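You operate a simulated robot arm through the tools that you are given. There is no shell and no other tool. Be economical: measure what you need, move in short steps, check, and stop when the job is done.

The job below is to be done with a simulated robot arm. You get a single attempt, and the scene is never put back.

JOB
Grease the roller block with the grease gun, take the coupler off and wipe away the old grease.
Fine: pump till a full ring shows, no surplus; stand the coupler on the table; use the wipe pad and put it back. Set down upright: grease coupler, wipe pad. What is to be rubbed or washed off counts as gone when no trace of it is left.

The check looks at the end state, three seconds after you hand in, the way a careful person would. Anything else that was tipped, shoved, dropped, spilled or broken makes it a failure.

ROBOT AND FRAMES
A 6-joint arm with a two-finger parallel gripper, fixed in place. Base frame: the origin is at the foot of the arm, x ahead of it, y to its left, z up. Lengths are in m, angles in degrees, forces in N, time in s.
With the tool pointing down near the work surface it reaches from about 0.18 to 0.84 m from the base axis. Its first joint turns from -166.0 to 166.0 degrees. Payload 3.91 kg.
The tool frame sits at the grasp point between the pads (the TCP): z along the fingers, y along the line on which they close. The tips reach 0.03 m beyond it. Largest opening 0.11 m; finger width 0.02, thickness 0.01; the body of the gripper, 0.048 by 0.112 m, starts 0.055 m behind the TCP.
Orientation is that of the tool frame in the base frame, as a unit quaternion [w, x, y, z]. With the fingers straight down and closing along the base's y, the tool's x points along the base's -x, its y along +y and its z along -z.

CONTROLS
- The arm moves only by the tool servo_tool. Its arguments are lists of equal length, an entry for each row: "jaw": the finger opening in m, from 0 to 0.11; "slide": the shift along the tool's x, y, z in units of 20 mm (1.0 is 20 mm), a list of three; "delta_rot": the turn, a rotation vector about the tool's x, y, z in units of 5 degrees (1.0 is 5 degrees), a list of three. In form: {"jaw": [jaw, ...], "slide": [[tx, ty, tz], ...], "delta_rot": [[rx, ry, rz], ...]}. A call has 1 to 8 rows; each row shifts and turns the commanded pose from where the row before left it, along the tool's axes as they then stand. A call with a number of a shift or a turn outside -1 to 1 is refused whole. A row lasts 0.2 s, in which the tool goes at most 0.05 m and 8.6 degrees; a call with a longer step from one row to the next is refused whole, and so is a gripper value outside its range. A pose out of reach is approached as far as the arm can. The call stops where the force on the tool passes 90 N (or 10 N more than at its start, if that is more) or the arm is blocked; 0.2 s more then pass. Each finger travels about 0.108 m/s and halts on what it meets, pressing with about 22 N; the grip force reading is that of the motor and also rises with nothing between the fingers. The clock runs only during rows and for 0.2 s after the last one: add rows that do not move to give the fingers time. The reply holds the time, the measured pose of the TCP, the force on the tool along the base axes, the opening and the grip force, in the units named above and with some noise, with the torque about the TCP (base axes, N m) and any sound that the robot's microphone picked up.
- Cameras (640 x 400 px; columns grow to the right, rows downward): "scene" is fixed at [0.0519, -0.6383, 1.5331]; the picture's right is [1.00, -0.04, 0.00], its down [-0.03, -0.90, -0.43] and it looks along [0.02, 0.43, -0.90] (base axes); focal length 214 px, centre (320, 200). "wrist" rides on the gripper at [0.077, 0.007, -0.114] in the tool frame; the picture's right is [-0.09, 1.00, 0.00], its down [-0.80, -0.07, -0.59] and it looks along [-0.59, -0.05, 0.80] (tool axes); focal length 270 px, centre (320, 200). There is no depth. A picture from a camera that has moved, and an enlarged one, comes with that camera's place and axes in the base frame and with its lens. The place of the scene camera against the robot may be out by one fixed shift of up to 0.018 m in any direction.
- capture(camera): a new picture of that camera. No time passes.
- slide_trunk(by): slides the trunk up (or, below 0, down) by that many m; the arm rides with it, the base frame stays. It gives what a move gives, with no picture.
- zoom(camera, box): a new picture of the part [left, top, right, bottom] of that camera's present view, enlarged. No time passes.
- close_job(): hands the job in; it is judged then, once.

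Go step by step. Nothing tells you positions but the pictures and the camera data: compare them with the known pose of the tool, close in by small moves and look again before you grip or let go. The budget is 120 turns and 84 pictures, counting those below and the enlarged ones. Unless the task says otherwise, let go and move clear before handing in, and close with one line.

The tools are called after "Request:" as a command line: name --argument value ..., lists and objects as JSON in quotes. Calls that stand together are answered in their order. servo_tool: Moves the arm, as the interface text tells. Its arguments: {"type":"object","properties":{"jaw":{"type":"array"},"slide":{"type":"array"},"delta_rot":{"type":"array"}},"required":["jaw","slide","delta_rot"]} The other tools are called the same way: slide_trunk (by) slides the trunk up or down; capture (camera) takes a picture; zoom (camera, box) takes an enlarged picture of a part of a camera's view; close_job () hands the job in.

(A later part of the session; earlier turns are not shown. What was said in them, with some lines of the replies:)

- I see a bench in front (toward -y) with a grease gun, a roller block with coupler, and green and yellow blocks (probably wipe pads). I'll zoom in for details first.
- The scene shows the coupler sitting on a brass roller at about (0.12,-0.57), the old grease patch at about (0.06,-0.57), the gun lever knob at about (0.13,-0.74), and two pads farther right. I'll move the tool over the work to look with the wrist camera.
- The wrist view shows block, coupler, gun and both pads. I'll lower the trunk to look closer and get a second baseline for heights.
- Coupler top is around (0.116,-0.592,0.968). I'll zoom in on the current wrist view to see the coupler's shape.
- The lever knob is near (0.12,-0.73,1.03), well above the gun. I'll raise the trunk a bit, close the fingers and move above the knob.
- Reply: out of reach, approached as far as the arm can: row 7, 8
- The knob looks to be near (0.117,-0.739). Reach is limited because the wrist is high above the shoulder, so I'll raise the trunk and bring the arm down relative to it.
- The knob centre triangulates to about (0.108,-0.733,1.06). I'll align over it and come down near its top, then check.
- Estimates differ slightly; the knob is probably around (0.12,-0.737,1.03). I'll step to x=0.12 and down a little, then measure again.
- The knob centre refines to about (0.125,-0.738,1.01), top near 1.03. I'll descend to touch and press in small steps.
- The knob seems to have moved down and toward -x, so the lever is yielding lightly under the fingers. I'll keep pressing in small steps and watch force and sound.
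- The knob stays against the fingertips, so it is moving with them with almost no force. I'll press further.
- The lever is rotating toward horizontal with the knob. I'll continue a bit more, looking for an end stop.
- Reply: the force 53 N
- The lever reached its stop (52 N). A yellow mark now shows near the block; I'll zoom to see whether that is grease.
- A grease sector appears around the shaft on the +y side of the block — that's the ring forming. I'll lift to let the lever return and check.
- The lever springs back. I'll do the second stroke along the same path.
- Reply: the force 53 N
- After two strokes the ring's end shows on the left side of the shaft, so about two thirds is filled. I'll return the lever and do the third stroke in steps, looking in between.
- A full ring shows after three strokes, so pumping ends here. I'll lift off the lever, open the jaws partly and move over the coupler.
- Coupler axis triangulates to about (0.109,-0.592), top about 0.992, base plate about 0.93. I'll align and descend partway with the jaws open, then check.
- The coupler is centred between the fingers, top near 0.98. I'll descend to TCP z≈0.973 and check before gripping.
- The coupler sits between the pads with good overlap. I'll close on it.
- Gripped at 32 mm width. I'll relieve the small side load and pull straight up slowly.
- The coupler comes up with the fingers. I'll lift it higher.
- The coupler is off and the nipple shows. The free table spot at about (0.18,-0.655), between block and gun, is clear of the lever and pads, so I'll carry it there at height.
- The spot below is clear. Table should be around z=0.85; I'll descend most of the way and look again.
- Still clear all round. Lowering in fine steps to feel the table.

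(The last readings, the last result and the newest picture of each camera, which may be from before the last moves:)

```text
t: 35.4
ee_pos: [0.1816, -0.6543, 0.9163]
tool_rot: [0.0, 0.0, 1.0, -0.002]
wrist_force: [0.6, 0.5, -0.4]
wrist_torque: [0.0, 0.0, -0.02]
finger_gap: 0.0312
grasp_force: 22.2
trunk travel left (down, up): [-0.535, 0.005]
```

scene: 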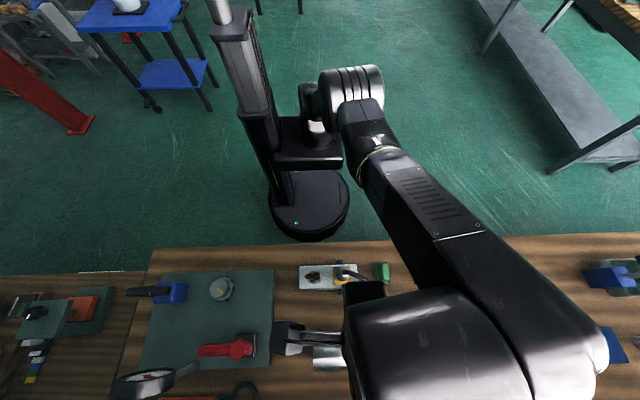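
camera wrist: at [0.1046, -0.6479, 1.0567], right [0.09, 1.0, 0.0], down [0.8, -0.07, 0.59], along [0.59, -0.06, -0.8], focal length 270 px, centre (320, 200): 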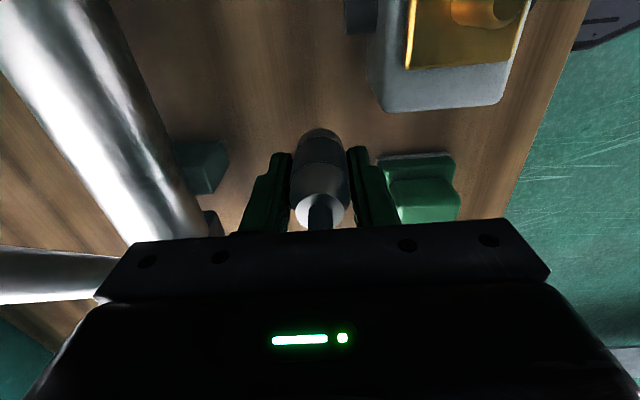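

No contact yet at TCP 0.916. Continuing down gently.

Request:
servo_tool --jaw '[0.0, 0.0, 0.0, 0.0, 0.0]' --slide '[[0, 0, 0.15], [0, 0, 0.15], [0, 0, 0.15], [0, 0, 0.15], [0, 0, 0]]' --delta_rot '[[0, 0, 0], [0, 0, 0], [0, 0, 0], [0, 0, 0], [0, 0, 0]]'

Request:
capture --camera "wrist"

```text
t: 36.6
ee_pos: [0.1818, -0.6544, 0.9055]
tool_rot: [0.001, 0.0, 1.0, -0.002]
wrist_force: [0.4, -0.3, -0.1]
wrist_torque: [-0.03, 0.02, 0.02]
finger_gap: 0.0314
grasp_force: 22.2
trunk travel left (down, up): [-0.535, 0.005]
```

```text
45 pictures are left
camera wrist: at [0.1039, -0.6482, 1.0193], right [0.09, 1.0, 0.0], down [0.8, -0.07, 0.59], along [0.59, -0.06, -0.8], focal length 270 px, centre (320, 200)
```

wrist: 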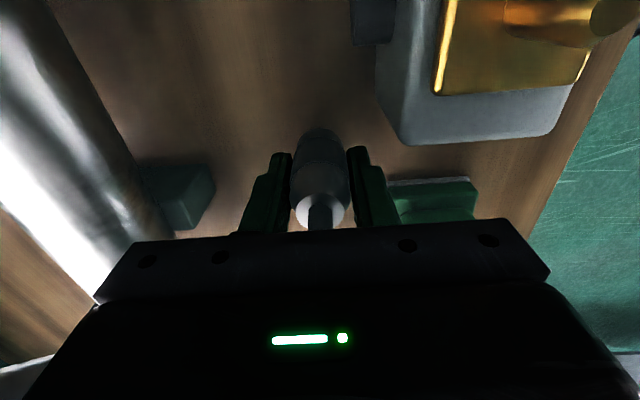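

Not on the table yet; continuing with small steps.

Request:
servo_tool --jaw '[0.0, 0.0, 0.0, 0.0, 0.0]' --slide '[[0, 0, 0.13], [0, 0, 0.13], [0, 0, 0.13], [0, 0, 0.1], [0, 0, 0]]' --delta_rot '[[0, 0, 0], [0, 0, 0], [0, 0, 0], [0, 0, 0], [0, 0, 0]]'

```text
t: 37.8
ee_pos: [0.1803, -0.6541, 0.8974]
tool_rot: [0.0, 0.0, 1.0, -0.003]
wrist_force: [0.5, -0.4, 5.6]
wrist_torque: [0.03, 0.0, 0.03]
finger_gap: 0.0312
grasp_force: 22.1
trunk travel left (down, up): [-0.535, 0.005]
```

The coupler stands on the table (5.6 N contact). I'll open just enough and check before lifting.

Request:
servo_tool --jaw '[0.034, 0.04, 0.045, 0.05, 0.05]' --slide '[[0, 0, 0], [0, 0, 0], [0, 0, 0], [0, 0, 0], [0, 0, 0]]' --delta_rot '[[0, 0, 0], [0, 0, 0], [0, 0, 0], [0, 0, 0], [0, 0, 0]]'

Request:
capture --camera "wrist"

```text
t: 39.0
ee_pos: [0.1806, -0.6543, 0.8951]
tool_rot: [0.001, 0.0, 1.0, -0.002]
wrist_force: [0.6, 0.4, -0.3]
wrist_torque: [0.0, 0.02, 0.07]
finger_gap: 0.0504
grasp_force: 0.1
trunk travel left (down, up): [-0.535, 0.005]
```

```text
44 pictures are left
camera wrist: at [0.104, -0.648, 1.0097], right [0.09, 1.0, 0.0], down [0.8, -0.07, 0.59], along [0.59, -0.06, -0.8], focal length 270 px, centre (320, 200)
```

wrist: 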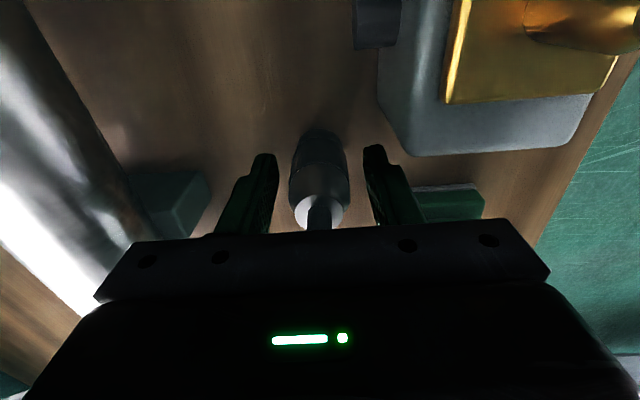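

Coupler is standing freely between the open fingers. I'll lift straight up and look at the whole.

Request:
servo_tool --jaw '[0.05, 0.05, 0.05, 0.05, 0.05, 0.05, 0.05, 0.05]' --slide '[[0, 0, -0.5], [0, 0, -1], [0, 0, -1], [0, 0, -1], [0, 0, -1], [0, 0, -1], [0, 0, -1], [0, 0, -1]]' --delta_rot '[[0, 0, 0], [0, 0, 0], [0, 0, 0], [0, 0, 0], [0, 0, 0], [0, 0, 0], [0, 0, 0], [0, 0, 0]]'

Request:
capture --camera "wrist"

Request:
zoom --camera "scene" --box '[290, 240, 450, 380]'

```text
t: 40.8
ee_pos: [0.1801, -0.6548, 1.0449]
tool_rot: [0.0, 0.0, 1.0, -0.002]
wrist_force: [0.1, 0.4, 0.6]
wrist_torque: [0.01, 0.01, 0.02]
finger_gap: 0.0501
grasp_force: 0.1
trunk travel left (down, up): [-0.535, 0.005]
```

```text
43 pictures are left
camera wrist: at [0.1036, -0.6473, 1.1599], right [0.09, 1.0, 0.0], down [0.8, -0.07, 0.59], along [0.59, -0.06, -0.8], focal length 270 px, centre (320, 200)
```

wrist: 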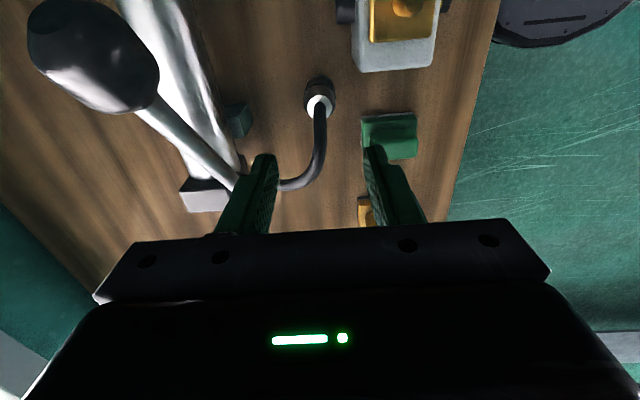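

```text
2.86 times, centred on (370, 310) of scene
camera zoom: at [0.0519, -0.6383, 1.5331], right [1.0, -0.04, 0.0], down [-0.03, -0.9, -0.43], along [0.02, 0.43, -0.9], focal length 613 px, centre (177, -114)
```

zoom: 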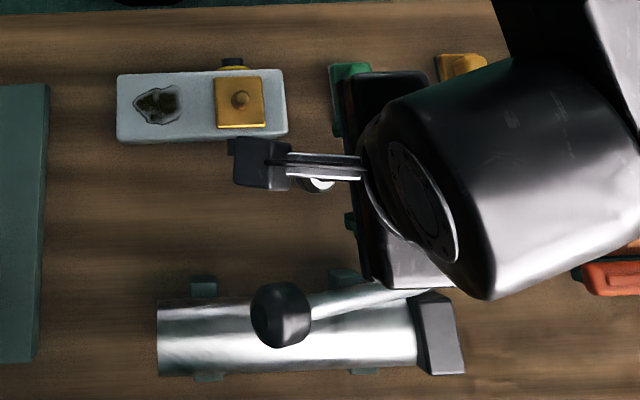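

The coupler stands fine on the table with the hose slack. Next I'll look closely at the two pads to tell which is the wipe pad.

Request:
servo_tool --jaw '[0.08, 0.08, 0.08, 0.08, 0.08]' --slide '[[0, 0.8, -0.4], [0, 0.8, 0], [0, 0.8, 0], [-0.5, 0.8, 0], [-0.5, 0.4, 0]]' --delta_rot '[[0, 0, 0], [0, 0, 0], [0, 0, 0], [0, 0, 0], [0, 0, 0]]'

Request:
zoom --camera "wrist" --box '[240, 60, 420, 230]'

```text
t: 42.0
ee_pos: [0.2002, -0.5816, 1.0516]
tool_rot: [0.0, -0.001, 1.0, -0.002]
wrist_force: [0.3, -0.1, -0.2]
wrist_torque: [-0.02, -0.01, -0.01]
finger_gap: 0.0801
grasp_force: 0.1
trunk travel left (down, up): [-0.535, 0.005]
```

```text
2.35 times, centred on (330, 145) of wrist
camera zoom: at [0.124, -0.5754, 1.1673], right [0.09, 1.0, 0.0], down [0.8, -0.07, 0.59], along [0.59, -0.06, -0.8], focal length 636 px, centre (296, 329)
```

zoom: 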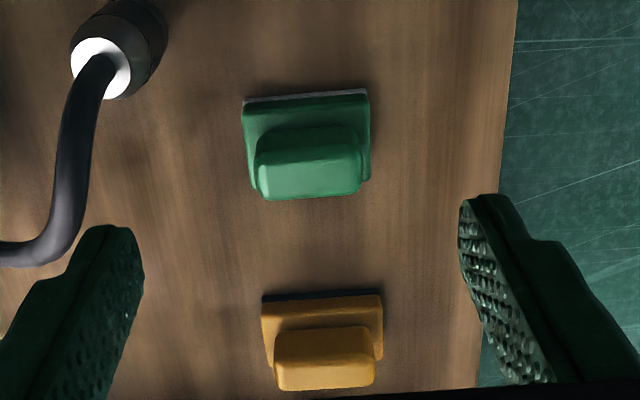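

The green pad has a light felt-like sole, the yellow a dark one. I'll take one closer look at both soles before deciding.

Request:
zoom --camera "wrist" --box '[305, 80, 350, 110]'

Request:
zoom --camera "wrist" --box '[305, 135, 350, 165]'

```text
13.33 times, centred on (328, 95) of wrist
camera zoom: at [0.124, -0.5754, 1.1673], right [0.09, 1.0, 0.0], down [0.8, -0.07, 0.59], along [0.59, -0.06, -0.8], focal length 3604 px, centre (220, 1600)
```

zoom: 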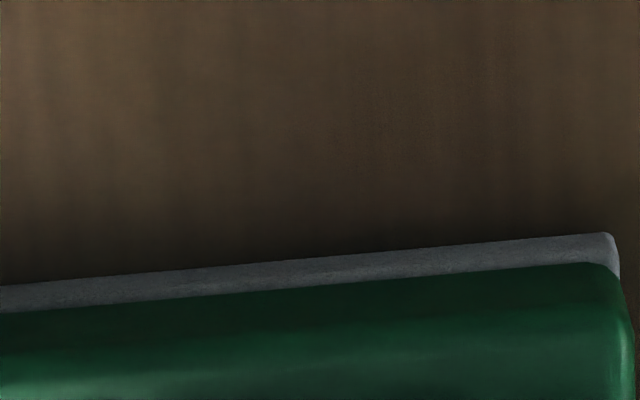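

```text
13.33 times, centred on (328, 150) of wrist
camera zoom: at [0.124, -0.5754, 1.1673], right [0.09, 1.0, 0.0], down [0.8, -0.07, 0.59], along [0.59, -0.06, -0.8], focal length 3604 px, centre (220, 867)
```

zoom: 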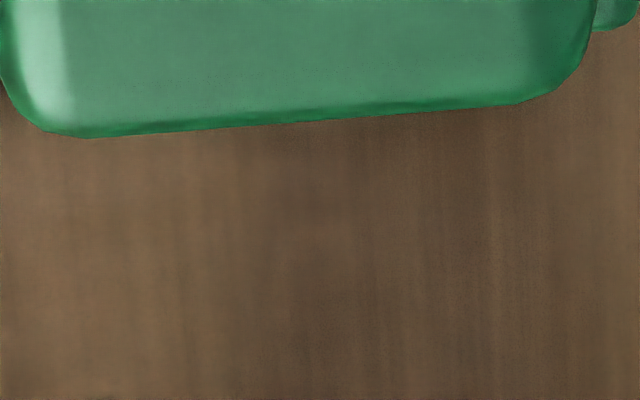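

Green has a grey felt sole, so it's the wipe pad; it sits square to the axes at about (0.238,-0.582), with its handle about 46 mm long in y. I'll move over it and descend partway with the jaws open 70 mm.

Request:
servo_tool --jaw '[0.07, 0.07, 0.07, 0.07, 0.07, 0.07, 0.07, 0.07]' --slide '[[-0.95, 0, 0], [-0.95, 0, 0], [0, 0, 1], [0, 0, 1], [0, 0, 1], [0, 0, 1], [0, 0, 1], [0, 0, 1]]' --delta_rot '[[0, 0, 0], [0, 0, 0], [0, 0, 0], [0, 0, 0], [0, 0, 0], [0, 0, 0], [0, 0, 0], [0, 0, 0]]'

Request:
capture --camera "wrist"

```text
t: 43.8
ee_pos: [0.2382, -0.5835, 0.9327]
tool_rot: [0.0, 0.0, 1.0, -0.002]
wrist_force: [-0.2, -0.1, 0.8]
wrist_torque: [-0.01, 0.01, -0.03]
finger_gap: 0.0701
grasp_force: 0.1
trunk travel left (down, up): [-0.535, 0.005]
```

```text
38 pictures are left
camera wrist: at [0.1618, -0.5758, 1.0471], right [0.09, 1.0, 0.0], down [0.8, -0.07, 0.59], along [0.59, -0.06, -0.8], focal length 270 px, centre (320, 200)
```

wrist: 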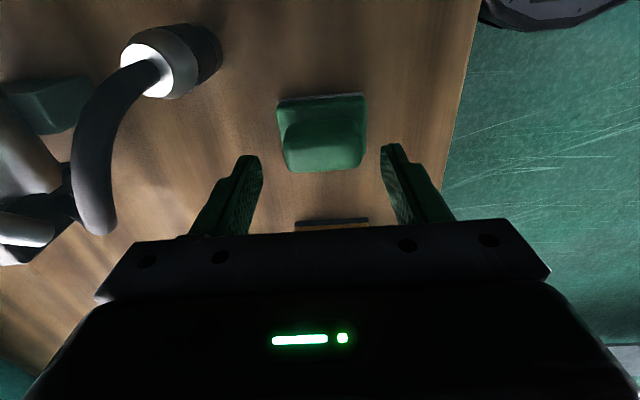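

The handle (top about 0.895) is centred between the fingers. I'll descend to TCP 0.903 and close.

Request:
servo_tool --jaw '[0.07, 0.07, 0.07, 0.07]' --slide '[[0, 0, 0.6], [0, 0, 0.5], [0, 0, 0.4], [0, 0, 0]]' --delta_rot '[[0, 0, 0], [0, 0, 0], [0, 0, 0], [0, 0, 0]]'

Request:
zoom --camera "wrist" --box '[200, 80, 440, 230]'

```text
t: 44.8
ee_pos: [0.2382, -0.5817, 0.9028]
tool_rot: [0.0, 0.0, 1.0, -0.002]
wrist_force: [-0.3, -0.9, 0.4]
wrist_torque: [0.02, 0.02, 0.0]
finger_gap: 0.0699
grasp_force: 0.1
trunk travel left (down, up): [-0.535, 0.005]
```

```text
2.67 times, centred on (320, 155) of wrist
camera zoom: at [0.1619, -0.5759, 1.0173], right [0.09, 1.0, 0.0], down [0.8, -0.07, 0.59], along [0.59, -0.06, -0.8], focal length 721 px, centre (320, 320)
```

zoom: 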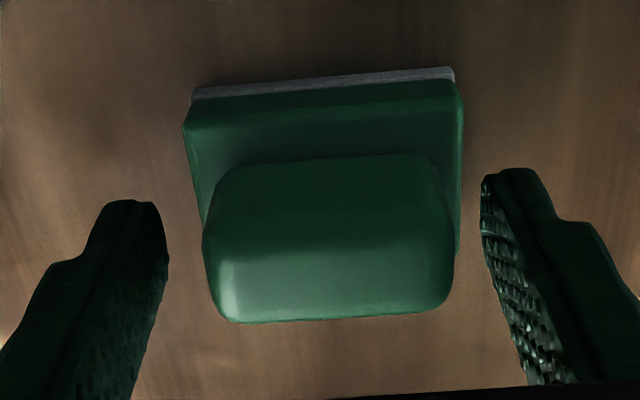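

Well centred and aligned. Closing on the handle.

Request:
servo_tool --jaw '[0.055, 0.045, 0.03, 0.02, 0.02]' --slide '[[0, 0, 0], [0, 0, 0], [0, 0, 0], [0, 0, 0], [0, 0, 0]]' --delta_rot '[[0, 0, 0], [0, 0, 0], [0, 0, 0], [0, 0, 0], [0, 0, 0]]'

Request:
zoom --camera "wrist" --box '[200, 80, 440, 230]'

```text
t: 46.0
ee_pos: [0.2383, -0.5824, 0.9023]
tool_rot: [0.0, 0.0, 1.0, -0.001]
wrist_force: [0.6, -1.1, 0.7]
wrist_torque: [0.05, 0.02, 0.03]
finger_gap: 0.0475
grasp_force: 22.1
trunk travel left (down, up): [-0.535, 0.005]
```

```text
2.67 times, centred on (320, 155) of wrist
camera zoom: at [0.1619, -0.5758, 1.0175], right [0.09, 1.0, 0.0], down [0.8, -0.07, 0.59], along [0.59, -0.06, -0.8], focal length 721 px, centre (320, 320)
```

zoom: 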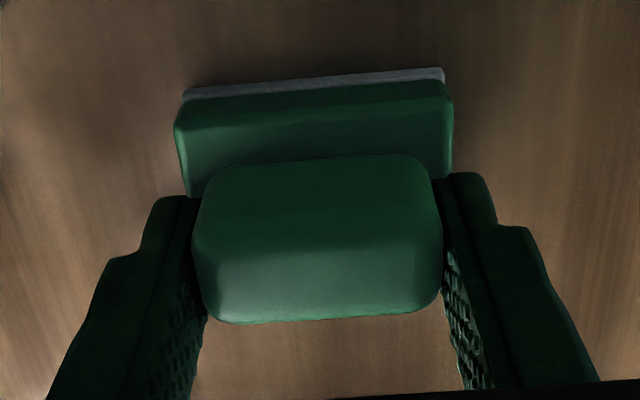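

Pad gripped at 47.5 mm; its home is TCP (0.238,-0.582,0.902). I'll lift it and carry it over the patch.

Request:
servo_tool --jaw '[0.02, 0.02, 0.02, 0.02, 0.02, 0.02, 0.02, 0.02]' --slide '[[0, 0, -0.5], [0, 0, -1], [0, 0, -1], [0, 0, -1], [0, 0, -1], [0, 0, -1], [0, 0, -1], [0, 0, -1]]' --delta_rot '[[0, 0, 0], [0, 0, 0], [0, 0, 0], [0, 0, 0], [0, 0, 0], [0, 0, 0], [0, 0, 0], [0, 0, 0]]'

Request:
servo_tool --jaw '[0.02, 0.02, 0.02, 0.02, 0.02, 0.02, 0.02, 0.02]' --slide '[[1, 0, 0], [1, 0, 0], [1, 0, 0], [1, 0, 0], [1, 0, 0], [1, 0, 0], [1, 0, 0], [0.8, 0, 0]]' --delta_rot '[[0, 0, 0], [0, 0, 0], [0, 0, 0], [0, 0, 0], [0, 0, 0], [0, 0, 0], [0, 0, 0], [0, 0, 0]]'

Request:
capture --camera "wrist"

Request:
zoom --camera "scene" --box '[290, 240, 450, 380]'

```text
t: 47.8
ee_pos: [0.2375, -0.5821, 1.0524]
tool_rot: [0.001, 0.0, 1.0, -0.001]
wrist_force: [0.1, 1.1, -1.4]
wrist_torque: [0.0, -0.01, -0.01]
finger_gap: 0.0477
grasp_force: 21.5
trunk travel left (down, up): [-0.535, 0.005]
```

```text
t: 49.6
ee_pos: [0.0828, -0.5822, 1.0528]
tool_rot: [0.0, -0.001, 1.0, -0.002]
wrist_force: [-0.2, -0.6, -0.4]
wrist_torque: [0.02, -0.01, -0.03]
finger_gap: 0.0475
grasp_force: 22.1
trunk travel left (down, up): [-0.535, 0.005]
```

```text
35 pictures are left
camera wrist: at [0.0052, -0.5761, 1.1673], right [0.09, 1.0, 0.0], down [0.8, -0.07, 0.59], along [0.59, -0.06, -0.8], focal length 270 px, centre (320, 200)
```

wrist: 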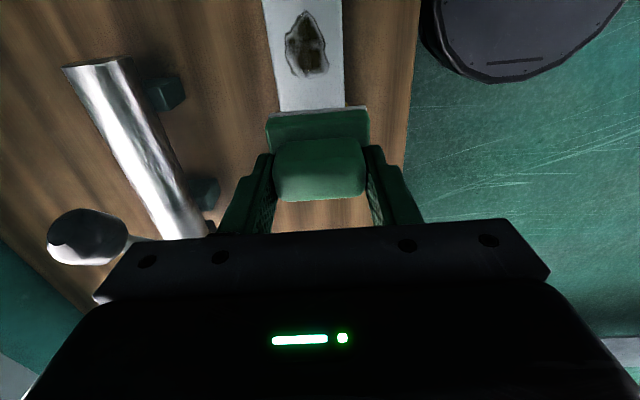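

```text
2.86 times, centred on (370, 310) of scene
camera zoom: at [0.0519, -0.6383, 1.5331], right [1.0, -0.04, 0.0], down [-0.03, -0.9, -0.43], along [0.02, 0.43, -0.9], focal length 613 px, centre (177, -114)
```

zoom: 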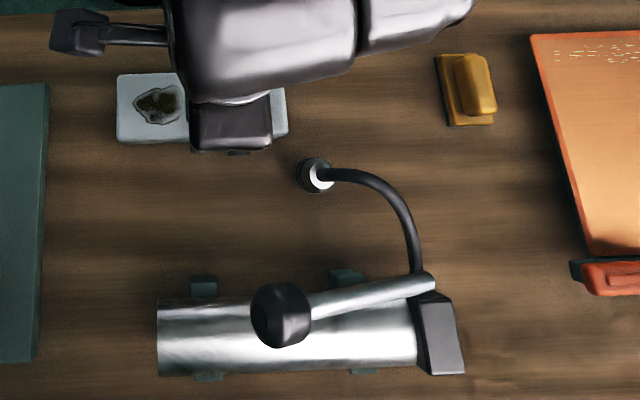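

The patch spans x≈0.010–0.058, y≈-0.61 to -0.573 on the block top (z≈0.915). I'll move above its centre and lower until light contact.

Request:
servo_tool --jaw '[0.02, 0.02, 0.02, 0.02, 0.02, 0.02, 0.02, 0.02]' --slide '[[0.85, -0.17, 0], [0.8, -0.16, 0], [0.8, -0.16, 0], [0, 0, 1], [0, 0, 1], [0, 0, 1], [0, 0, 0.4], [0, 0, 0]]' --delta_rot '[[0, 0, 0], [0, 0, 0], [0, 0, 0], [0, 0, 0], [0, 0, 0], [0, 0, 0], [0, 0, 0], [0, 0, 0]]'

Request:
capture --camera "wrist"

```text
t: 51.4
ee_pos: [0.0333, -0.5919, 0.9846]
tool_rot: [0.0, 0.0, 1.0, -0.002]
wrist_force: [0.5, 0.5, -1.3]
wrist_torque: [-0.01, -0.01, -0.01]
finger_gap: 0.0474
grasp_force: 22.5
trunk travel left (down, up): [-0.535, 0.005]
```

```text
33 pictures are left
camera wrist: at [-0.043, -0.5862, 1.0986], right [0.09, 1.0, 0.0], down [0.8, -0.07, 0.59], along [0.59, -0.05, -0.8], focal length 270 px, centre (320, 200)
```

wrist: 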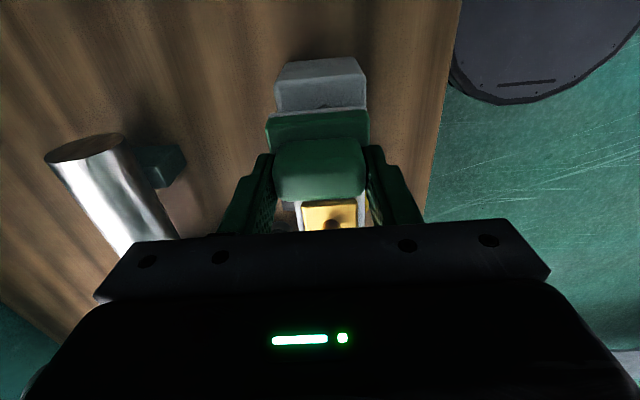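

Pad is over the patch; plate and nipple are clear on the far side. Lowering in fine steps to light contact.

Request:
servo_tool --jaw '[0.02, 0.02, 0.02, 0.02, 0.02, 0.02]' --slide '[[0, 0, 0.15], [0, 0, 0.15], [0, 0, 0.15], [0, 0, 0.15], [0, 0, 0.1], [0, 0, 0]]' --delta_rot '[[0, 0, 0], [0, 0, 0], [0, 0, 0], [0, 0, 0], [0, 0, 0], [0, 0, 0]]'

```text
t: 52.8
ee_pos: [0.0343, -0.5932, 0.9725]
tool_rot: [0.0, 0.0, 1.0, -0.004]
wrist_force: [0.8, -4.1, 19.5]
wrist_torque: [0.44, 0.02, 0.01]
finger_gap: 0.0479
grasp_force: 22.2
trunk travel left (down, up): [-0.535, 0.005]
```

Contact at TCP z≈0.973 with about 20 N. I'll ease off a little and wipe along x in short strokes within the block.

Request:
servo_tool --jaw '[0.02, 0.02, 0.02, 0.02, 0.02, 0.02, 0.02, 0.02]' --slide '[[0, 0, -0.05], [0.5, 0, 0], [0.5, 0, 0], [-0.5, 0, 0], [-0.5, 0, 0], [-0.5, 0, 0], [-0.4, 0, 0], [0, 0, 0]]' --delta_rot '[[0, 0, 0], [0, 0, 0], [0, 0, 0], [0, 0, 0], [0, 0, 0], [0, 0, 0], [0, 0, 0], [0, 0, 0]]'

Request:
capture --camera "wrist"

```text
t: 54.6
ee_pos: [0.0499, -0.5908, 0.9719]
tool_rot: [0.0, 0.0, 1.0, -0.003]
wrist_force: [-6.3, 0.0, 17.9]
wrist_torque: [0.49, 0.4, 0.12]
finger_gap: 0.0477
grasp_force: 22.2
trunk travel left (down, up): [-0.535, 0.005]
```

```text
32 pictures are left
camera wrist: at [-0.0261, -0.5845, 1.087], right [0.09, 1.0, -0.01], down [0.8, -0.07, 0.6], along [0.59, -0.06, -0.8], focal length 270 px, centre (320, 200)
```

wrist: 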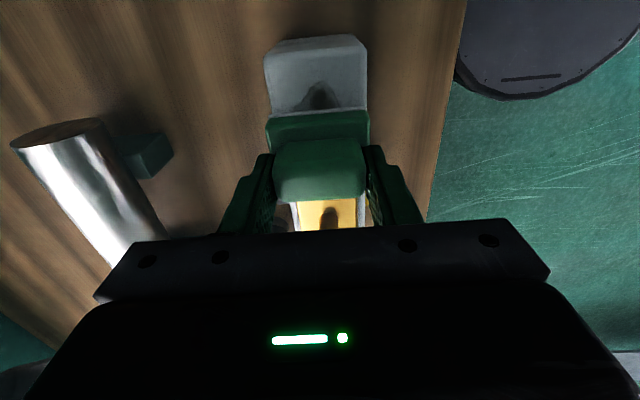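

The patch is fading under the pad. More strokes over the full length.

Request:
servo_tool --jaw '[0.02, 0.02, 0.02, 0.02, 0.02, 0.02, 0.02, 0.02]' --slide '[[0.6, -0.1, 0], [0.7, 0, 0], [0.7, 0, 0], [-0.6, 0, 0], [-0.7, 0, 0], [-0.7, 0, 0], [0.6, 0.1, 0], [0.7, 0, 0]]' --delta_rot '[[0, 0, 0], [0, 0, 0], [0, 0, 0], [0, 0, 0], [0, 0, 0], [0, 0, 0], [0, 0, 0], [0, 0, 0]]'

Request:
servo_tool --jaw '[0.02, 0.02, 0.02, 0.02, 0.02, 0.02, 0.02, 0.02]' --slide '[[0.7, 0, 0], [-0.6, 0, 0], [-0.7, 0, 0], [-0.7, 0, 0], [0.6, 0, 0], [0.7, 0, 0], [0.7, 0, 0], [-0.7, 0, 0]]' --delta_rot '[[0, 0, 0], [0, 0, 0], [0, 0, 0], [0, 0, 0], [0, 0, 0], [0, 0, 0], [0, 0, 0], [0, 0, 0]]'

Request:
servo_tool --jaw '[0.02, 0.02, 0.02, 0.02, 0.02, 0.02, 0.02, 0.02]' --slide '[[-0.7, 0, 0], [-0.6, 0, 0], [0, 0, -0.5], [0, 0, -1], [0, 0, -1], [0, 0, -1], [0, 0, -0.6], [-1, 0, 0]]' --delta_rot '[[0, 0, 0], [0, 0, 0], [0, 0, 0], [0, 0, 0], [0, 0, 0], [0, 0, 0], [0, 0, 0], [0, 0, 0]]'

Request:
servo_tool --jaw '[0.02, 0.02, 0.02]' --slide '[[-1, 0, 0], [-1, 0, 0], [0, 0, 0]]' --delta_rot '[[0, 0, 0], [0, 0, 0], [0, 0, 0]]'

Request:
zoom --camera "wrist" --box '[230, 0, 430, 150]'

Request:
zoom --camera "scene" --box '[290, 240, 450, 380]'

```text
t: 56.4
ee_pos: [0.0262, -0.5908, 0.9736]
tool_rot: [-0.001, -0.001, 1.0, -0.003]
wrist_force: [3.7, -0.3, 17.2]
wrist_torque: [0.41, -0.18, -0.09]
finger_gap: 0.0479
grasp_force: 22.1
trunk travel left (down, up): [-0.535, 0.005]
```

```text
t: 58.2
ee_pos: [0.0237, -0.5916, 0.9718]
tool_rot: [0.0, 0.0, 1.0, -0.003]
wrist_force: [-3.5, 0.6, 17.6]
wrist_torque: [0.56, 0.19, 0.17]
finger_gap: 0.0478
grasp_force: 21.7
trunk travel left (down, up): [-0.535, 0.005]
```

```text
t: 60.0
ee_pos: [0.0714, -0.5938, 1.0533]
tool_rot: [0.0, 0.0, 1.0, -0.002]
wrist_force: [-0.1, -0.7, -1.6]
wrist_torque: [-0.01, -0.03, 0.02]
finger_gap: 0.0478
grasp_force: 21.9
trunk travel left (down, up): [-0.535, 0.005]
```

```text
t: 60.8
ee_pos: [0.1118, -0.5923, 1.0543]
tool_rot: [0.0, 0.0, 1.0, -0.002]
wrist_force: [-0.1, -0.1, -1.9]
wrist_torque: [0.01, 0.02, 0.01]
finger_gap: 0.0478
grasp_force: 21.9
trunk travel left (down, up): [-0.535, 0.005]
```

```text
2.67 times, centred on (330, 75) of wrist
camera zoom: at [0.0351, -0.5861, 1.1687], right [0.09, 1.0, 0.0], down [0.8, -0.07, 0.59], along [0.59, -0.06, -0.8], focal length 721 px, centre (293, 533)
```

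zoom: 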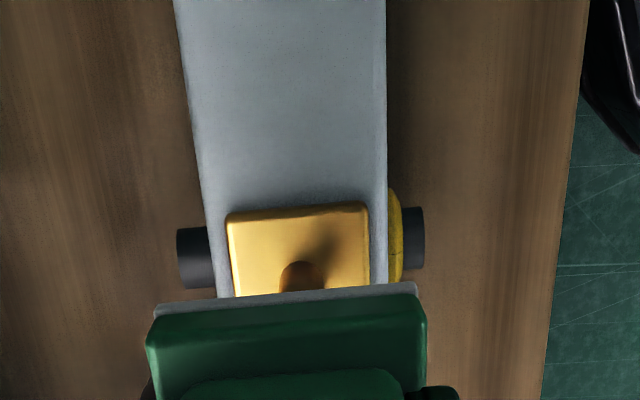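

```text
2.86 times, centred on (370, 310) of scene
camera zoom: at [0.0519, -0.6383, 1.5331], right [1.0, -0.04, 0.0], down [-0.03, -0.9, -0.43], along [0.02, 0.43, -0.9], focal length 613 px, centre (177, -114)
```

zoom: 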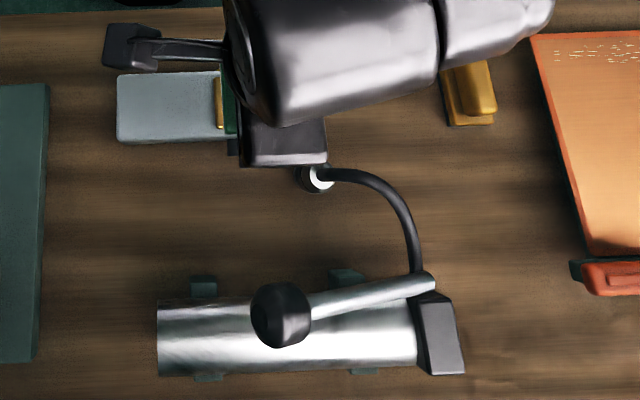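

The patch appears gone and the ring is intact. I'll zoom in for any faint trace.

Request:
zoom --camera "scene" --box '[296, 258, 346, 293]'

```text
11.43 times, centred on (321, 276) of scene
camera zoom: at [0.0519, -0.6383, 1.5331], right [1.0, -0.04, 0.0], down [-0.03, -0.9, -0.43], along [0.02, 0.43, -0.9], focal length 2451 px, centre (309, -663)
```

zoom: 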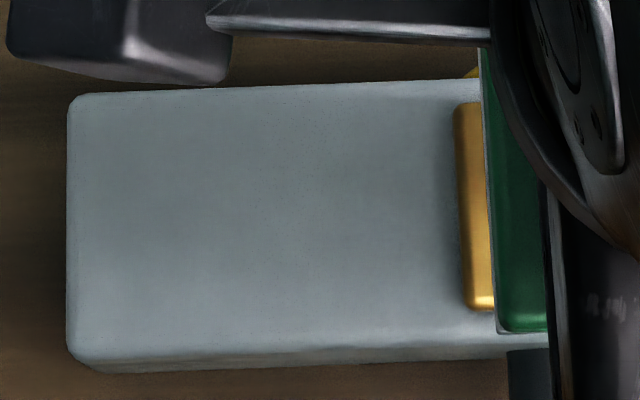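

No trace is left. I'll carry the pad back above its original place.

Request:
servo_tool --jaw '[0.02, 0.02, 0.02, 0.02, 0.02, 0.02, 0.02, 0.02]' --slide '[[-0.9, 0.1, 0], [-0.9, 0.1, 0], [-0.9, 0.1, 0], [-0.9, 0.1, 0], [-0.9, 0.1, 0], [-0.9, 0, 0], [-0.9, 0, 0], [0, 0, 0]]' --delta_rot '[[0, 0, 0], [0, 0, 0], [0, 0, 0], [0, 0, 0], [0, 0, 0], [0, 0, 0], [0, 0, 0], [0, 0, 0]]'

Request:
servo_tool --jaw '[0.02, 0.02, 0.02, 0.02, 0.02, 0.02, 0.02, 0.02]' --slide '[[0, 0, 1], [0, 0, 1], [0, 0, 1], [0, 0, 1], [0, 0, 1], [0, 0, 1], [0, 0, 0.6], [0, 0, 0]]' --delta_rot '[[0, 0, 0], [0, 0, 0], [0, 0, 0], [0, 0, 0], [0, 0, 0], [0, 0, 0], [0, 0, 0], [0, 0, 0]]'

Request:
capture --camera "wrist"

```text
t: 62.6
ee_pos: [0.2377, -0.5819, 1.0533]
tool_rot: [0.0, 0.0, 1.0, -0.001]
wrist_force: [-0.6, -0.1, -2.6]
wrist_torque: [0.02, -0.02, -0.04]
finger_gap: 0.0477
grasp_force: 22.3
trunk travel left (down, up): [-0.535, 0.005]
```

```text
t: 64.4
ee_pos: [0.238, -0.5824, 0.9204]
tool_rot: [-0.001, 0.0, 1.0, -0.001]
wrist_force: [0.0, 0.2, -1.6]
wrist_torque: [0.01, 0.01, 0.01]
finger_gap: 0.0479
grasp_force: 21.9
trunk travel left (down, up): [-0.535, 0.005]
```

```text
28 pictures are left
camera wrist: at [0.161, -0.5762, 1.0358], right [0.09, 1.0, 0.0], down [0.8, -0.07, 0.59], along [0.59, -0.05, -0.8], focal length 270 px, centre (320, 200)
```

wrist: 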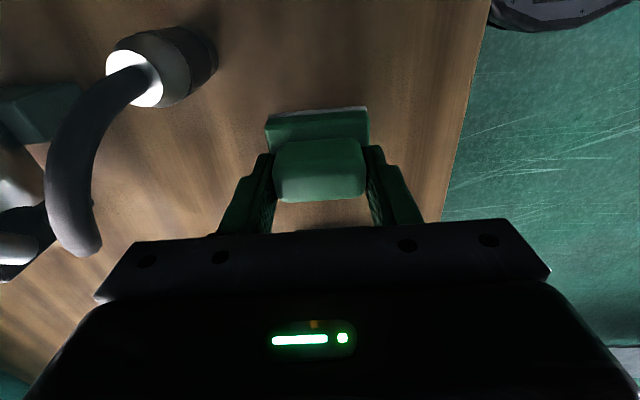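

Pad is right above its home; lowering the last 18 mm gently.

Request:
servo_tool --jaw '[0.02, 0.02, 0.02, 0.02, 0.02, 0.02]' --slide '[[0, 0, 0.3], [0, 0, 0.2], [0, 0, 0.15], [0, 0, 0.1], [0, 0, 0.1], [0, 0, 0]]' --delta_rot '[[0, 0, 0], [0, 0, 0], [0, 0, 0], [0, 0, 0], [0, 0, 0], [0, 0, 0]]'

```text
t: 65.8
ee_pos: [0.2373, -0.5816, 0.904]
tool_rot: [0.0, 0.0, 1.0, -0.001]
wrist_force: [-0.4, 0.8, -1.8]
wrist_torque: [0.01, 0.02, -0.01]
finger_gap: 0.0477
grasp_force: 22.6
trunk travel left (down, up): [-0.535, 0.005]
```

Request:
servo_tool --jaw '[0.02, 0.02, 0.02]' --slide '[[0, 0, 0.06], [0, 0, 0.05], [0, 0, 0]]' --delta_rot '[[0, 0, 0], [0, 0, 0], [0, 0, 0]]'

```text
t: 66.6
ee_pos: [0.2371, -0.5821, 0.9018]
tool_rot: [0.0, 0.0, 1.0, -0.001]
wrist_force: [-0.5, 0.3, -0.1]
wrist_torque: [0.01, 0.0, 0.0]
finger_gap: 0.0477
grasp_force: 22.3
trunk travel left (down, up): [-0.535, 0.005]
```

Force is beginning to unload, so the pad is at the table. One more millimetre to be sure.

Request:
servo_tool --jaw '[0.02, 0.02, 0.02]' --slide '[[0, 0, 0.04], [0, 0, 0.04], [0, 0, 0]]' --delta_rot '[[0, 0, 0], [0, 0, 0], [0, 0, 0]]'

```text
t: 67.4
ee_pos: [0.2379, -0.5816, 0.9015]
tool_rot: [0.0, 0.0, 1.0, -0.003]
wrist_force: [-0.5, -0.4, 12.4]
wrist_torque: [0.35, 0.09, 0.03]
finger_gap: 0.0477
grasp_force: 22.2
trunk travel left (down, up): [-0.535, 0.005]
```

The pad rests firmly on the table. I'll ease up slightly, open, and check.

Request:
servo_tool --jaw '[0.02, 0.05, 0.06, 0.07, 0.07]' --slide '[[0, 0, -0.06], [0, 0, 0], [0, 0, 0], [0, 0, 0], [0, 0, 0]]' --delta_rot '[[0, 0, 0], [0, 0, 0], [0, 0, 0], [0, 0, 0], [0, 0, 0]]'

Request:
servo_tool --jaw '[0.07, 0.07, 0.07, 0.07, 0.07, 0.07, 0.07, 0.07]' --slide '[[0, 0, -0.5], [0, 0, -1], [0, 0, -1], [0, 0, -1], [0, 0, -1], [0, 0, -1], [0, 0, -1], [0, 0, -1]]' --delta_rot '[[0, 0, 0], [0, 0, 0], [0, 0, 0], [0, 0, 0], [0, 0, 0], [0, 0, 0], [0, 0, 0], [0, 0, 0]]'

Request:
servo_tool --jaw '[0.07, 0.07, 0.07, 0.07, 0.07, 0.07, 0.07, 0.07]' --slide '[[0, 1, -1], [0, 1, -1], [0, 1, -1], [0, 1, -1], [0, 1, 0], [0, 1, 0], [0, 1, 0], [0, 1, 0]]' --delta_rot '[[0, 0, 0], [0, 0, 0], [0, 0, 0], [0, 0, 0], [0, 0, 0], [0, 0, 0], [0, 0, 0], [0, 0, 0]]'

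Request:
capture --camera "scene"

Request:
zoom --camera "scene" --box '[290, 240, 450, 380]'

```text
t: 68.6
ee_pos: [0.2378, -0.5812, 0.9023]
tool_rot: [0.0, 0.0, 1.0, -0.002]
wrist_force: [0.6, -1.8, 7.7]
wrist_torque: [0.2, 0.0, 0.01]
finger_gap: 0.0689
grasp_force: 0.1
trunk travel left (down, up): [-0.535, 0.005]
```

```text
t: 70.4
ee_pos: [0.2374, -0.5816, 1.0528]
tool_rot: [0.0, 0.0, 1.0, -0.002]
wrist_force: [-0.1, -0.4, -0.7]
wrist_torque: [0.0, -0.03, -0.03]
finger_gap: 0.0701
grasp_force: 0.0
trunk travel left (down, up): [-0.535, 0.005]
```

```text
t: 72.2
ee_pos: [0.2373, -0.4199, 1.1325]
tool_rot: [0.0, -0.001, 1.0, -0.003]
wrist_force: [-0.2, 0.1, -0.1]
wrist_torque: [0.01, 0.0, 0.01]
finger_gap: 0.0698
grasp_force: 0.0
trunk travel left (down, up): [-0.535, 0.005]
```

```text
27 pictures are left
```

scene: 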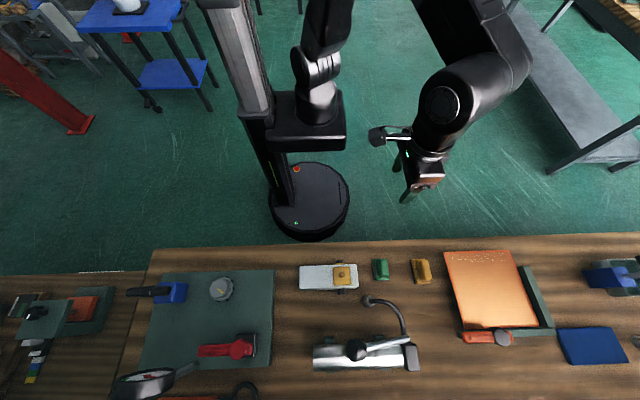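

```text
2.86 times, centred on (370, 310) of scene
camera zoom: at [0.0519, -0.6383, 1.5331], right [1.0, -0.04, 0.0], down [-0.03, -0.9, -0.43], along [0.02, 0.43, -0.9], focal length 613 px, centre (177, -114)
```

zoom: 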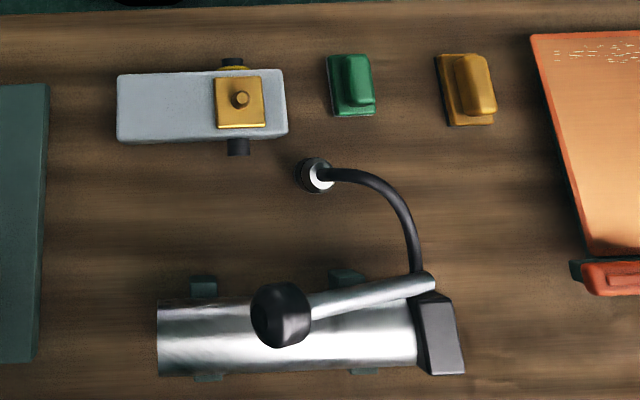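

The pad looks about 8 mm off its original spot in the scene view. I'll zoom the same box as at the start to measure precisely, and check tilt.

Request:
zoom --camera "scene" --box '[360, 250, 440, 300]'

Request:
capture --camera "wrist"

```text
8.00 times, centred on (400, 275) of scene
camera zoom: at [0.0519, -0.6383, 1.5331], right [1.0, -0.04, 0.0], down [-0.03, -0.9, -0.43], along [0.02, 0.43, -0.9], focal length 1716 px, centre (-320, -400)
```

zoom: 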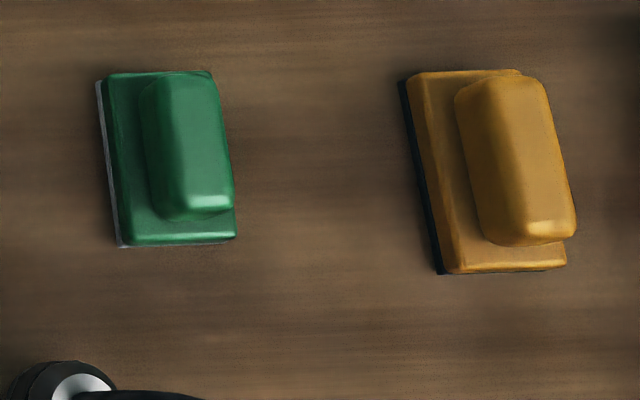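

```text
24 pictures are left
camera wrist: at [0.1604, -0.4141, 1.247], right [0.09, 1.0, 0.0], down [0.8, -0.07, 0.6], along [0.59, -0.06, -0.8], focal length 270 px, centre (320, 200)
```

wrist: 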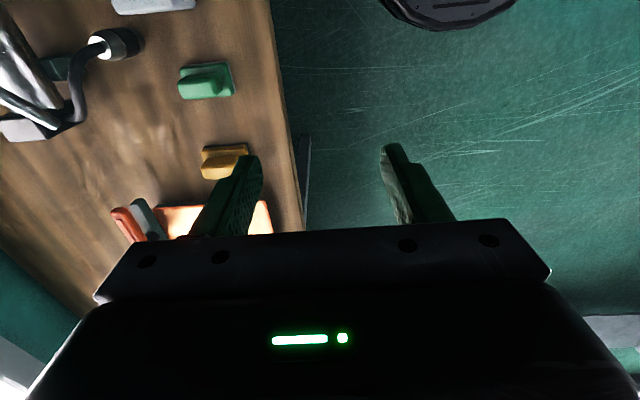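

The pad was dragged about 10 mm in +y as the finger opened (and ~2.6 mm in -x). I'll go back with wide jaws, a bit higher on the handle, re-centre it at its home, and release without pressing.

Request:
servo_tool --jaw '[0.085, 0.085, 0.085, 0.085, 0.085, 0.085, 0.085, 0.085]' --slide '[[0, -1, 0], [0, -1, 0], [0, -1, 0], [0, -1, 0], [0, -1, 0], [0, -1, 0], [0, -1, 0.5], [0, -1, 0.7]]' --delta_rot '[[0, 0, 0], [0, 0, 0], [0, 0, 0], [0, 0, 0], [0, 0, 0], [0, 0, 0], [0, 0, 0], [0, 0, 0]]'

Request:
servo_tool --jaw '[0.085, 0.085, 0.085, 0.085, 0.085, 0.085, 0.085, 0.085]' --slide '[[0, 0, 1], [0, 0, 1], [0, 0, 1], [0, 0, 1], [0, 0, 1], [0, 0, 1], [0, 0, 1], [0, 0, 1]]' --delta_rot '[[0, 0, 0], [0, 0, 0], [0, 0, 0], [0, 0, 0], [0, 0, 0], [0, 0, 0], [0, 0, 0], [0, 0, 0]]'

Request:
zoom --camera "wrist" --box '[180, 50, 460, 230]'

```text
t: 74.0
ee_pos: [0.2374, -0.582, 1.1083]
tool_rot: [0.0, 0.0, 1.0, -0.001]
wrist_force: [-0.9, -0.2, -0.1]
wrist_torque: [0.04, -0.01, 0.0]
finger_gap: 0.0849
grasp_force: 0.1
trunk travel left (down, up): [-0.535, 0.005]
```

```text
t: 75.8
ee_pos: [0.2376, -0.5831, 0.9479]
tool_rot: [0.0, 0.0, 1.0, -0.002]
wrist_force: [0.2, 0.2, 0.9]
wrist_torque: [0.0, 0.02, -0.01]
finger_gap: 0.0849
grasp_force: 0.1
trunk travel left (down, up): [-0.535, 0.005]
```

```text
2.22 times, centred on (320, 140) of wrist
camera zoom: at [0.1609, -0.5761, 1.0628], right [0.09, 1.0, 0.0], down [0.8, -0.07, 0.59], along [0.59, -0.06, -0.8], focal length 601 px, centre (320, 333)
```

zoom: 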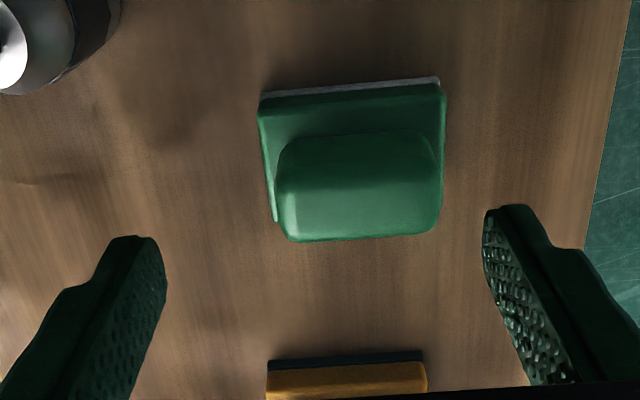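

The pad lies within the jaws. I'll go down to TCP 0.908, clear of the base plate, close to centre it, then check.

Request:
servo_tool --jaw '[0.085, 0.085, 0.085, 0.085]' --slide '[[0, 0.1, 0.8], [0, 0, 0.7], [0, 0, 0.5], [0, 0, 0]]' --delta_rot '[[0, 0, 0], [0, 0, 0], [0, 0, 0], [0, 0, 0]]'

Request:
servo_tool --jaw '[0.075, 0.065, 0.055, 0.05, 0.045, 0.04, 0.04]' --slide '[[0, 0, 0], [0, 0, 0], [0, 0, 0], [0, 0, 0], [0, 0, 0], [0, 0, 0], [0, 0, 0]]' --delta_rot '[[0, 0, 0], [0, 0, 0], [0, 0, 0], [0, 0, 0], [0, 0, 0], [0, 0, 0], [0, 0, 0]]'

Request:
servo_tool --jaw '[0.04, 0.04, 0.04]' --slide '[[-0.07, 0, 0], [-0.07, 0, 0], [0, 0, 0]]' --delta_rot '[[0, 0, 0], [0, 0, 0], [0, 0, 0]]'

Request:
zoom --camera "wrist" --box '[180, 50, 460, 230]'

```text
t: 76.8
ee_pos: [0.2364, -0.5808, 0.9077]
tool_rot: [0.0, 0.0, 1.0, -0.002]
wrist_force: [-0.4, 0.1, 0.1]
wrist_torque: [-0.01, 0.0, -0.01]
finger_gap: 0.085
grasp_force: 0.1
trunk travel left (down, up): [-0.535, 0.005]
```

```text
t: 78.4
ee_pos: [0.2379, -0.5814, 0.9077]
tool_rot: [0.0, 0.0, 1.0, -0.002]
wrist_force: [-0.7, 0.2, 1.1]
wrist_torque: [0.04, 0.01, -0.02]
finger_gap: 0.0474
grasp_force: 22.0
trunk travel left (down, up): [-0.535, 0.005]
```

```text
t: 79.2
ee_pos: [0.2411, -0.5808, 0.9065]
tool_rot: [0.0, 0.0, 1.0, -0.001]
wrist_force: [0.0, -1.1, 0.2]
wrist_torque: [-0.02, 0.02, 0.01]
finger_gap: 0.0475
grasp_force: 22.3
trunk travel left (down, up): [-0.535, 0.005]
```

```text
2.22 times, centred on (320, 140) of wrist
camera zoom: at [0.1636, -0.5739, 1.0223], right [0.09, 1.0, 0.0], down [0.8, -0.07, 0.59], along [0.59, -0.05, -0.8], focal length 601 px, centre (320, 333)
```

zoom: 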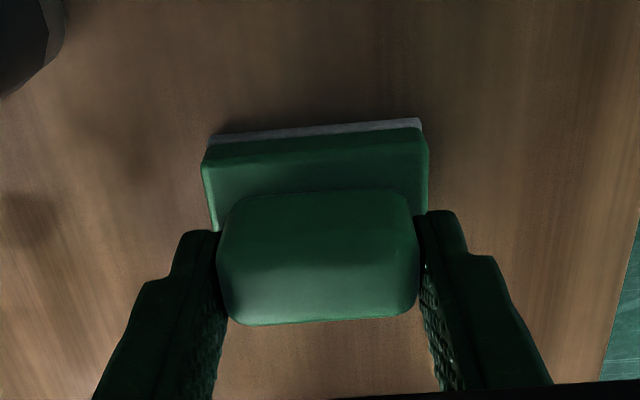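

The pad is recentred and shifted back. Opening slowly and checking it stays.

Request:
servo_tool --jaw '[0.05, 0.053, 0.056, 0.06, 0.065, 0.065]' --slide '[[0, 0, 0], [0, 0, 0], [0, 0, 0], [0, 0, 0], [0, 0, 0], [0, 0, 0]]' --delta_rot '[[0, 0, 0], [0, 0, 0], [0, 0, 0], [0, 0, 0], [0, 0, 0], [0, 0, 0]]'

Request:
zoom --camera "wrist" --box '[180, 50, 460, 230]'

```text
t: 80.6
ee_pos: [0.2409, -0.5808, 0.9083]
tool_rot: [0.001, 0.0, 1.0, -0.001]
wrist_force: [0.2, -0.4, 0.2]
wrist_torque: [0.0, 0.02, -0.01]
finger_gap: 0.065
grasp_force: 0.0
trunk travel left (down, up): [-0.535, 0.005]
```

```text
2.22 times, centred on (320, 140) of wrist
camera zoom: at [0.1635, -0.5739, 1.0224], right [0.09, 1.0, 0.0], down [0.8, -0.07, 0.59], along [0.59, -0.06, -0.8], focal length 601 px, centre (320, 333)
```

zoom: 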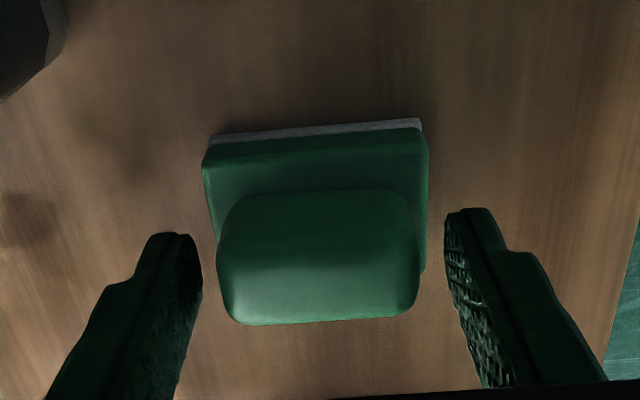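

The pad stayed put. I'll retreat straight up, then away, and check the final scene.

Request:
servo_tool --jaw '[0.065, 0.065, 0.065, 0.065, 0.065, 0.065, 0.065, 0.065]' --slide '[[0, 0, -0.5], [0, 0, -1], [0, 0, -1], [0, 0, -1], [0, 0, -1], [0, 0, -1], [0, 0, -1], [0, 0, -1]]' --delta_rot '[[0, 0, 0], [0, 0, 0], [0, 0, 0], [0, 0, 0], [0, 0, 0], [0, 0, 0], [0, 0, 0], [0, 0, 0]]'

Request:
servo_tool --jaw '[0.065, 0.065, 0.065, 0.065, 0.065, 0.065, 0.065, 0.065]' --slide '[[0, 1, -1], [0, 1, -1], [0, 1, -1], [0, 1, -1], [0, 1, 0], [0, 1, 0], [0, 1, 0], [0, 1, 0]]' --delta_rot '[[0, 0, 0], [0, 0, 0], [0, 0, 0], [0, 0, 0], [0, 0, 0], [0, 0, 0], [0, 0, 0], [0, 0, 0]]'

Request:
zoom --camera "scene" --box '[360, 250, 440, 300]'

Request:
zoom --camera "scene" --box '[290, 250, 370, 310]'

```text
t: 82.4
ee_pos: [0.241, -0.5783, 1.0574]
tool_rot: [0.001, 0.0, 1.0, -0.002]
wrist_force: [0.0, -0.3, -1.0]
wrist_torque: [0.02, 0.05, 0.01]
finger_gap: 0.0651
grasp_force: 0.1
trunk travel left (down, up): [-0.535, 0.005]
```

```text
t: 84.2
ee_pos: [0.24, -0.4192, 1.1378]
tool_rot: [0.0, 0.0, 1.0, -0.002]
wrist_force: [0.2, -0.2, -0.5]
wrist_torque: [-0.01, 0.01, -0.01]
finger_gap: 0.0649
grasp_force: 0.1
trunk travel left (down, up): [-0.535, 0.005]
```

```text
8.00 times, centred on (400, 275) of scene
camera zoom: at [0.0519, -0.6383, 1.5331], right [1.0, -0.04, 0.0], down [-0.03, -0.9, -0.43], along [0.02, 0.43, -0.9], focal length 1716 px, centre (-320, -400)
```

zoom: 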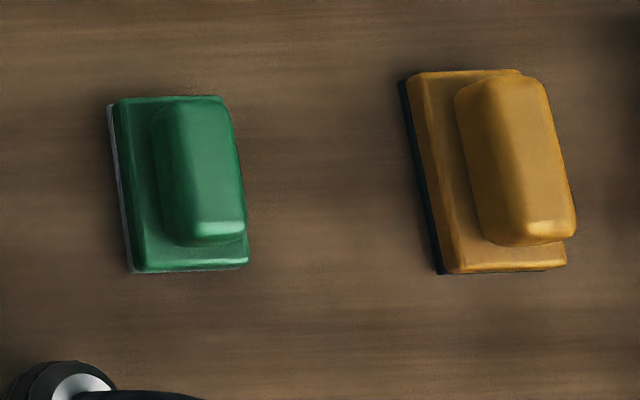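

```text
6.67 times, centred on (330, 280) of scene
camera zoom: at [0.0519, -0.6383, 1.5331], right [1.0, -0.04, 0.0], down [-0.03, -0.9, -0.43], along [0.02, 0.43, -0.9], focal length 1430 px, centre (253, -333)
```

zoom: 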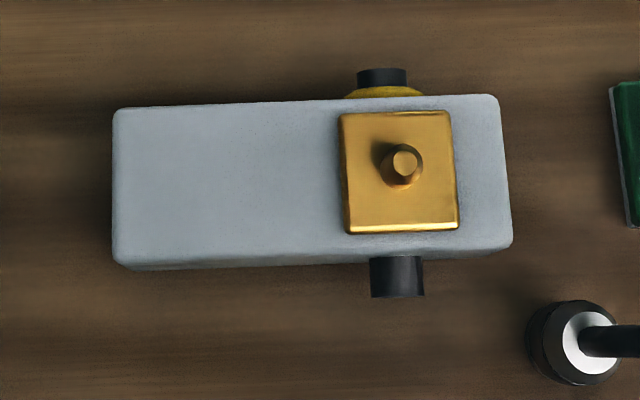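

The pad is back within about 2 mm of its start and sits flat. The block is clean, the ring is full, the coupler stands upright and the arm is clear, so I'm handing in.

Request:
close_job

```text
The job is handed in.
```

I handed the job in with the roller block greased to a full ring after three strokes, the coupler standing on the table, the old grease wiped off with no trace left, and the wipe pad within about 2 mm of its starting place.
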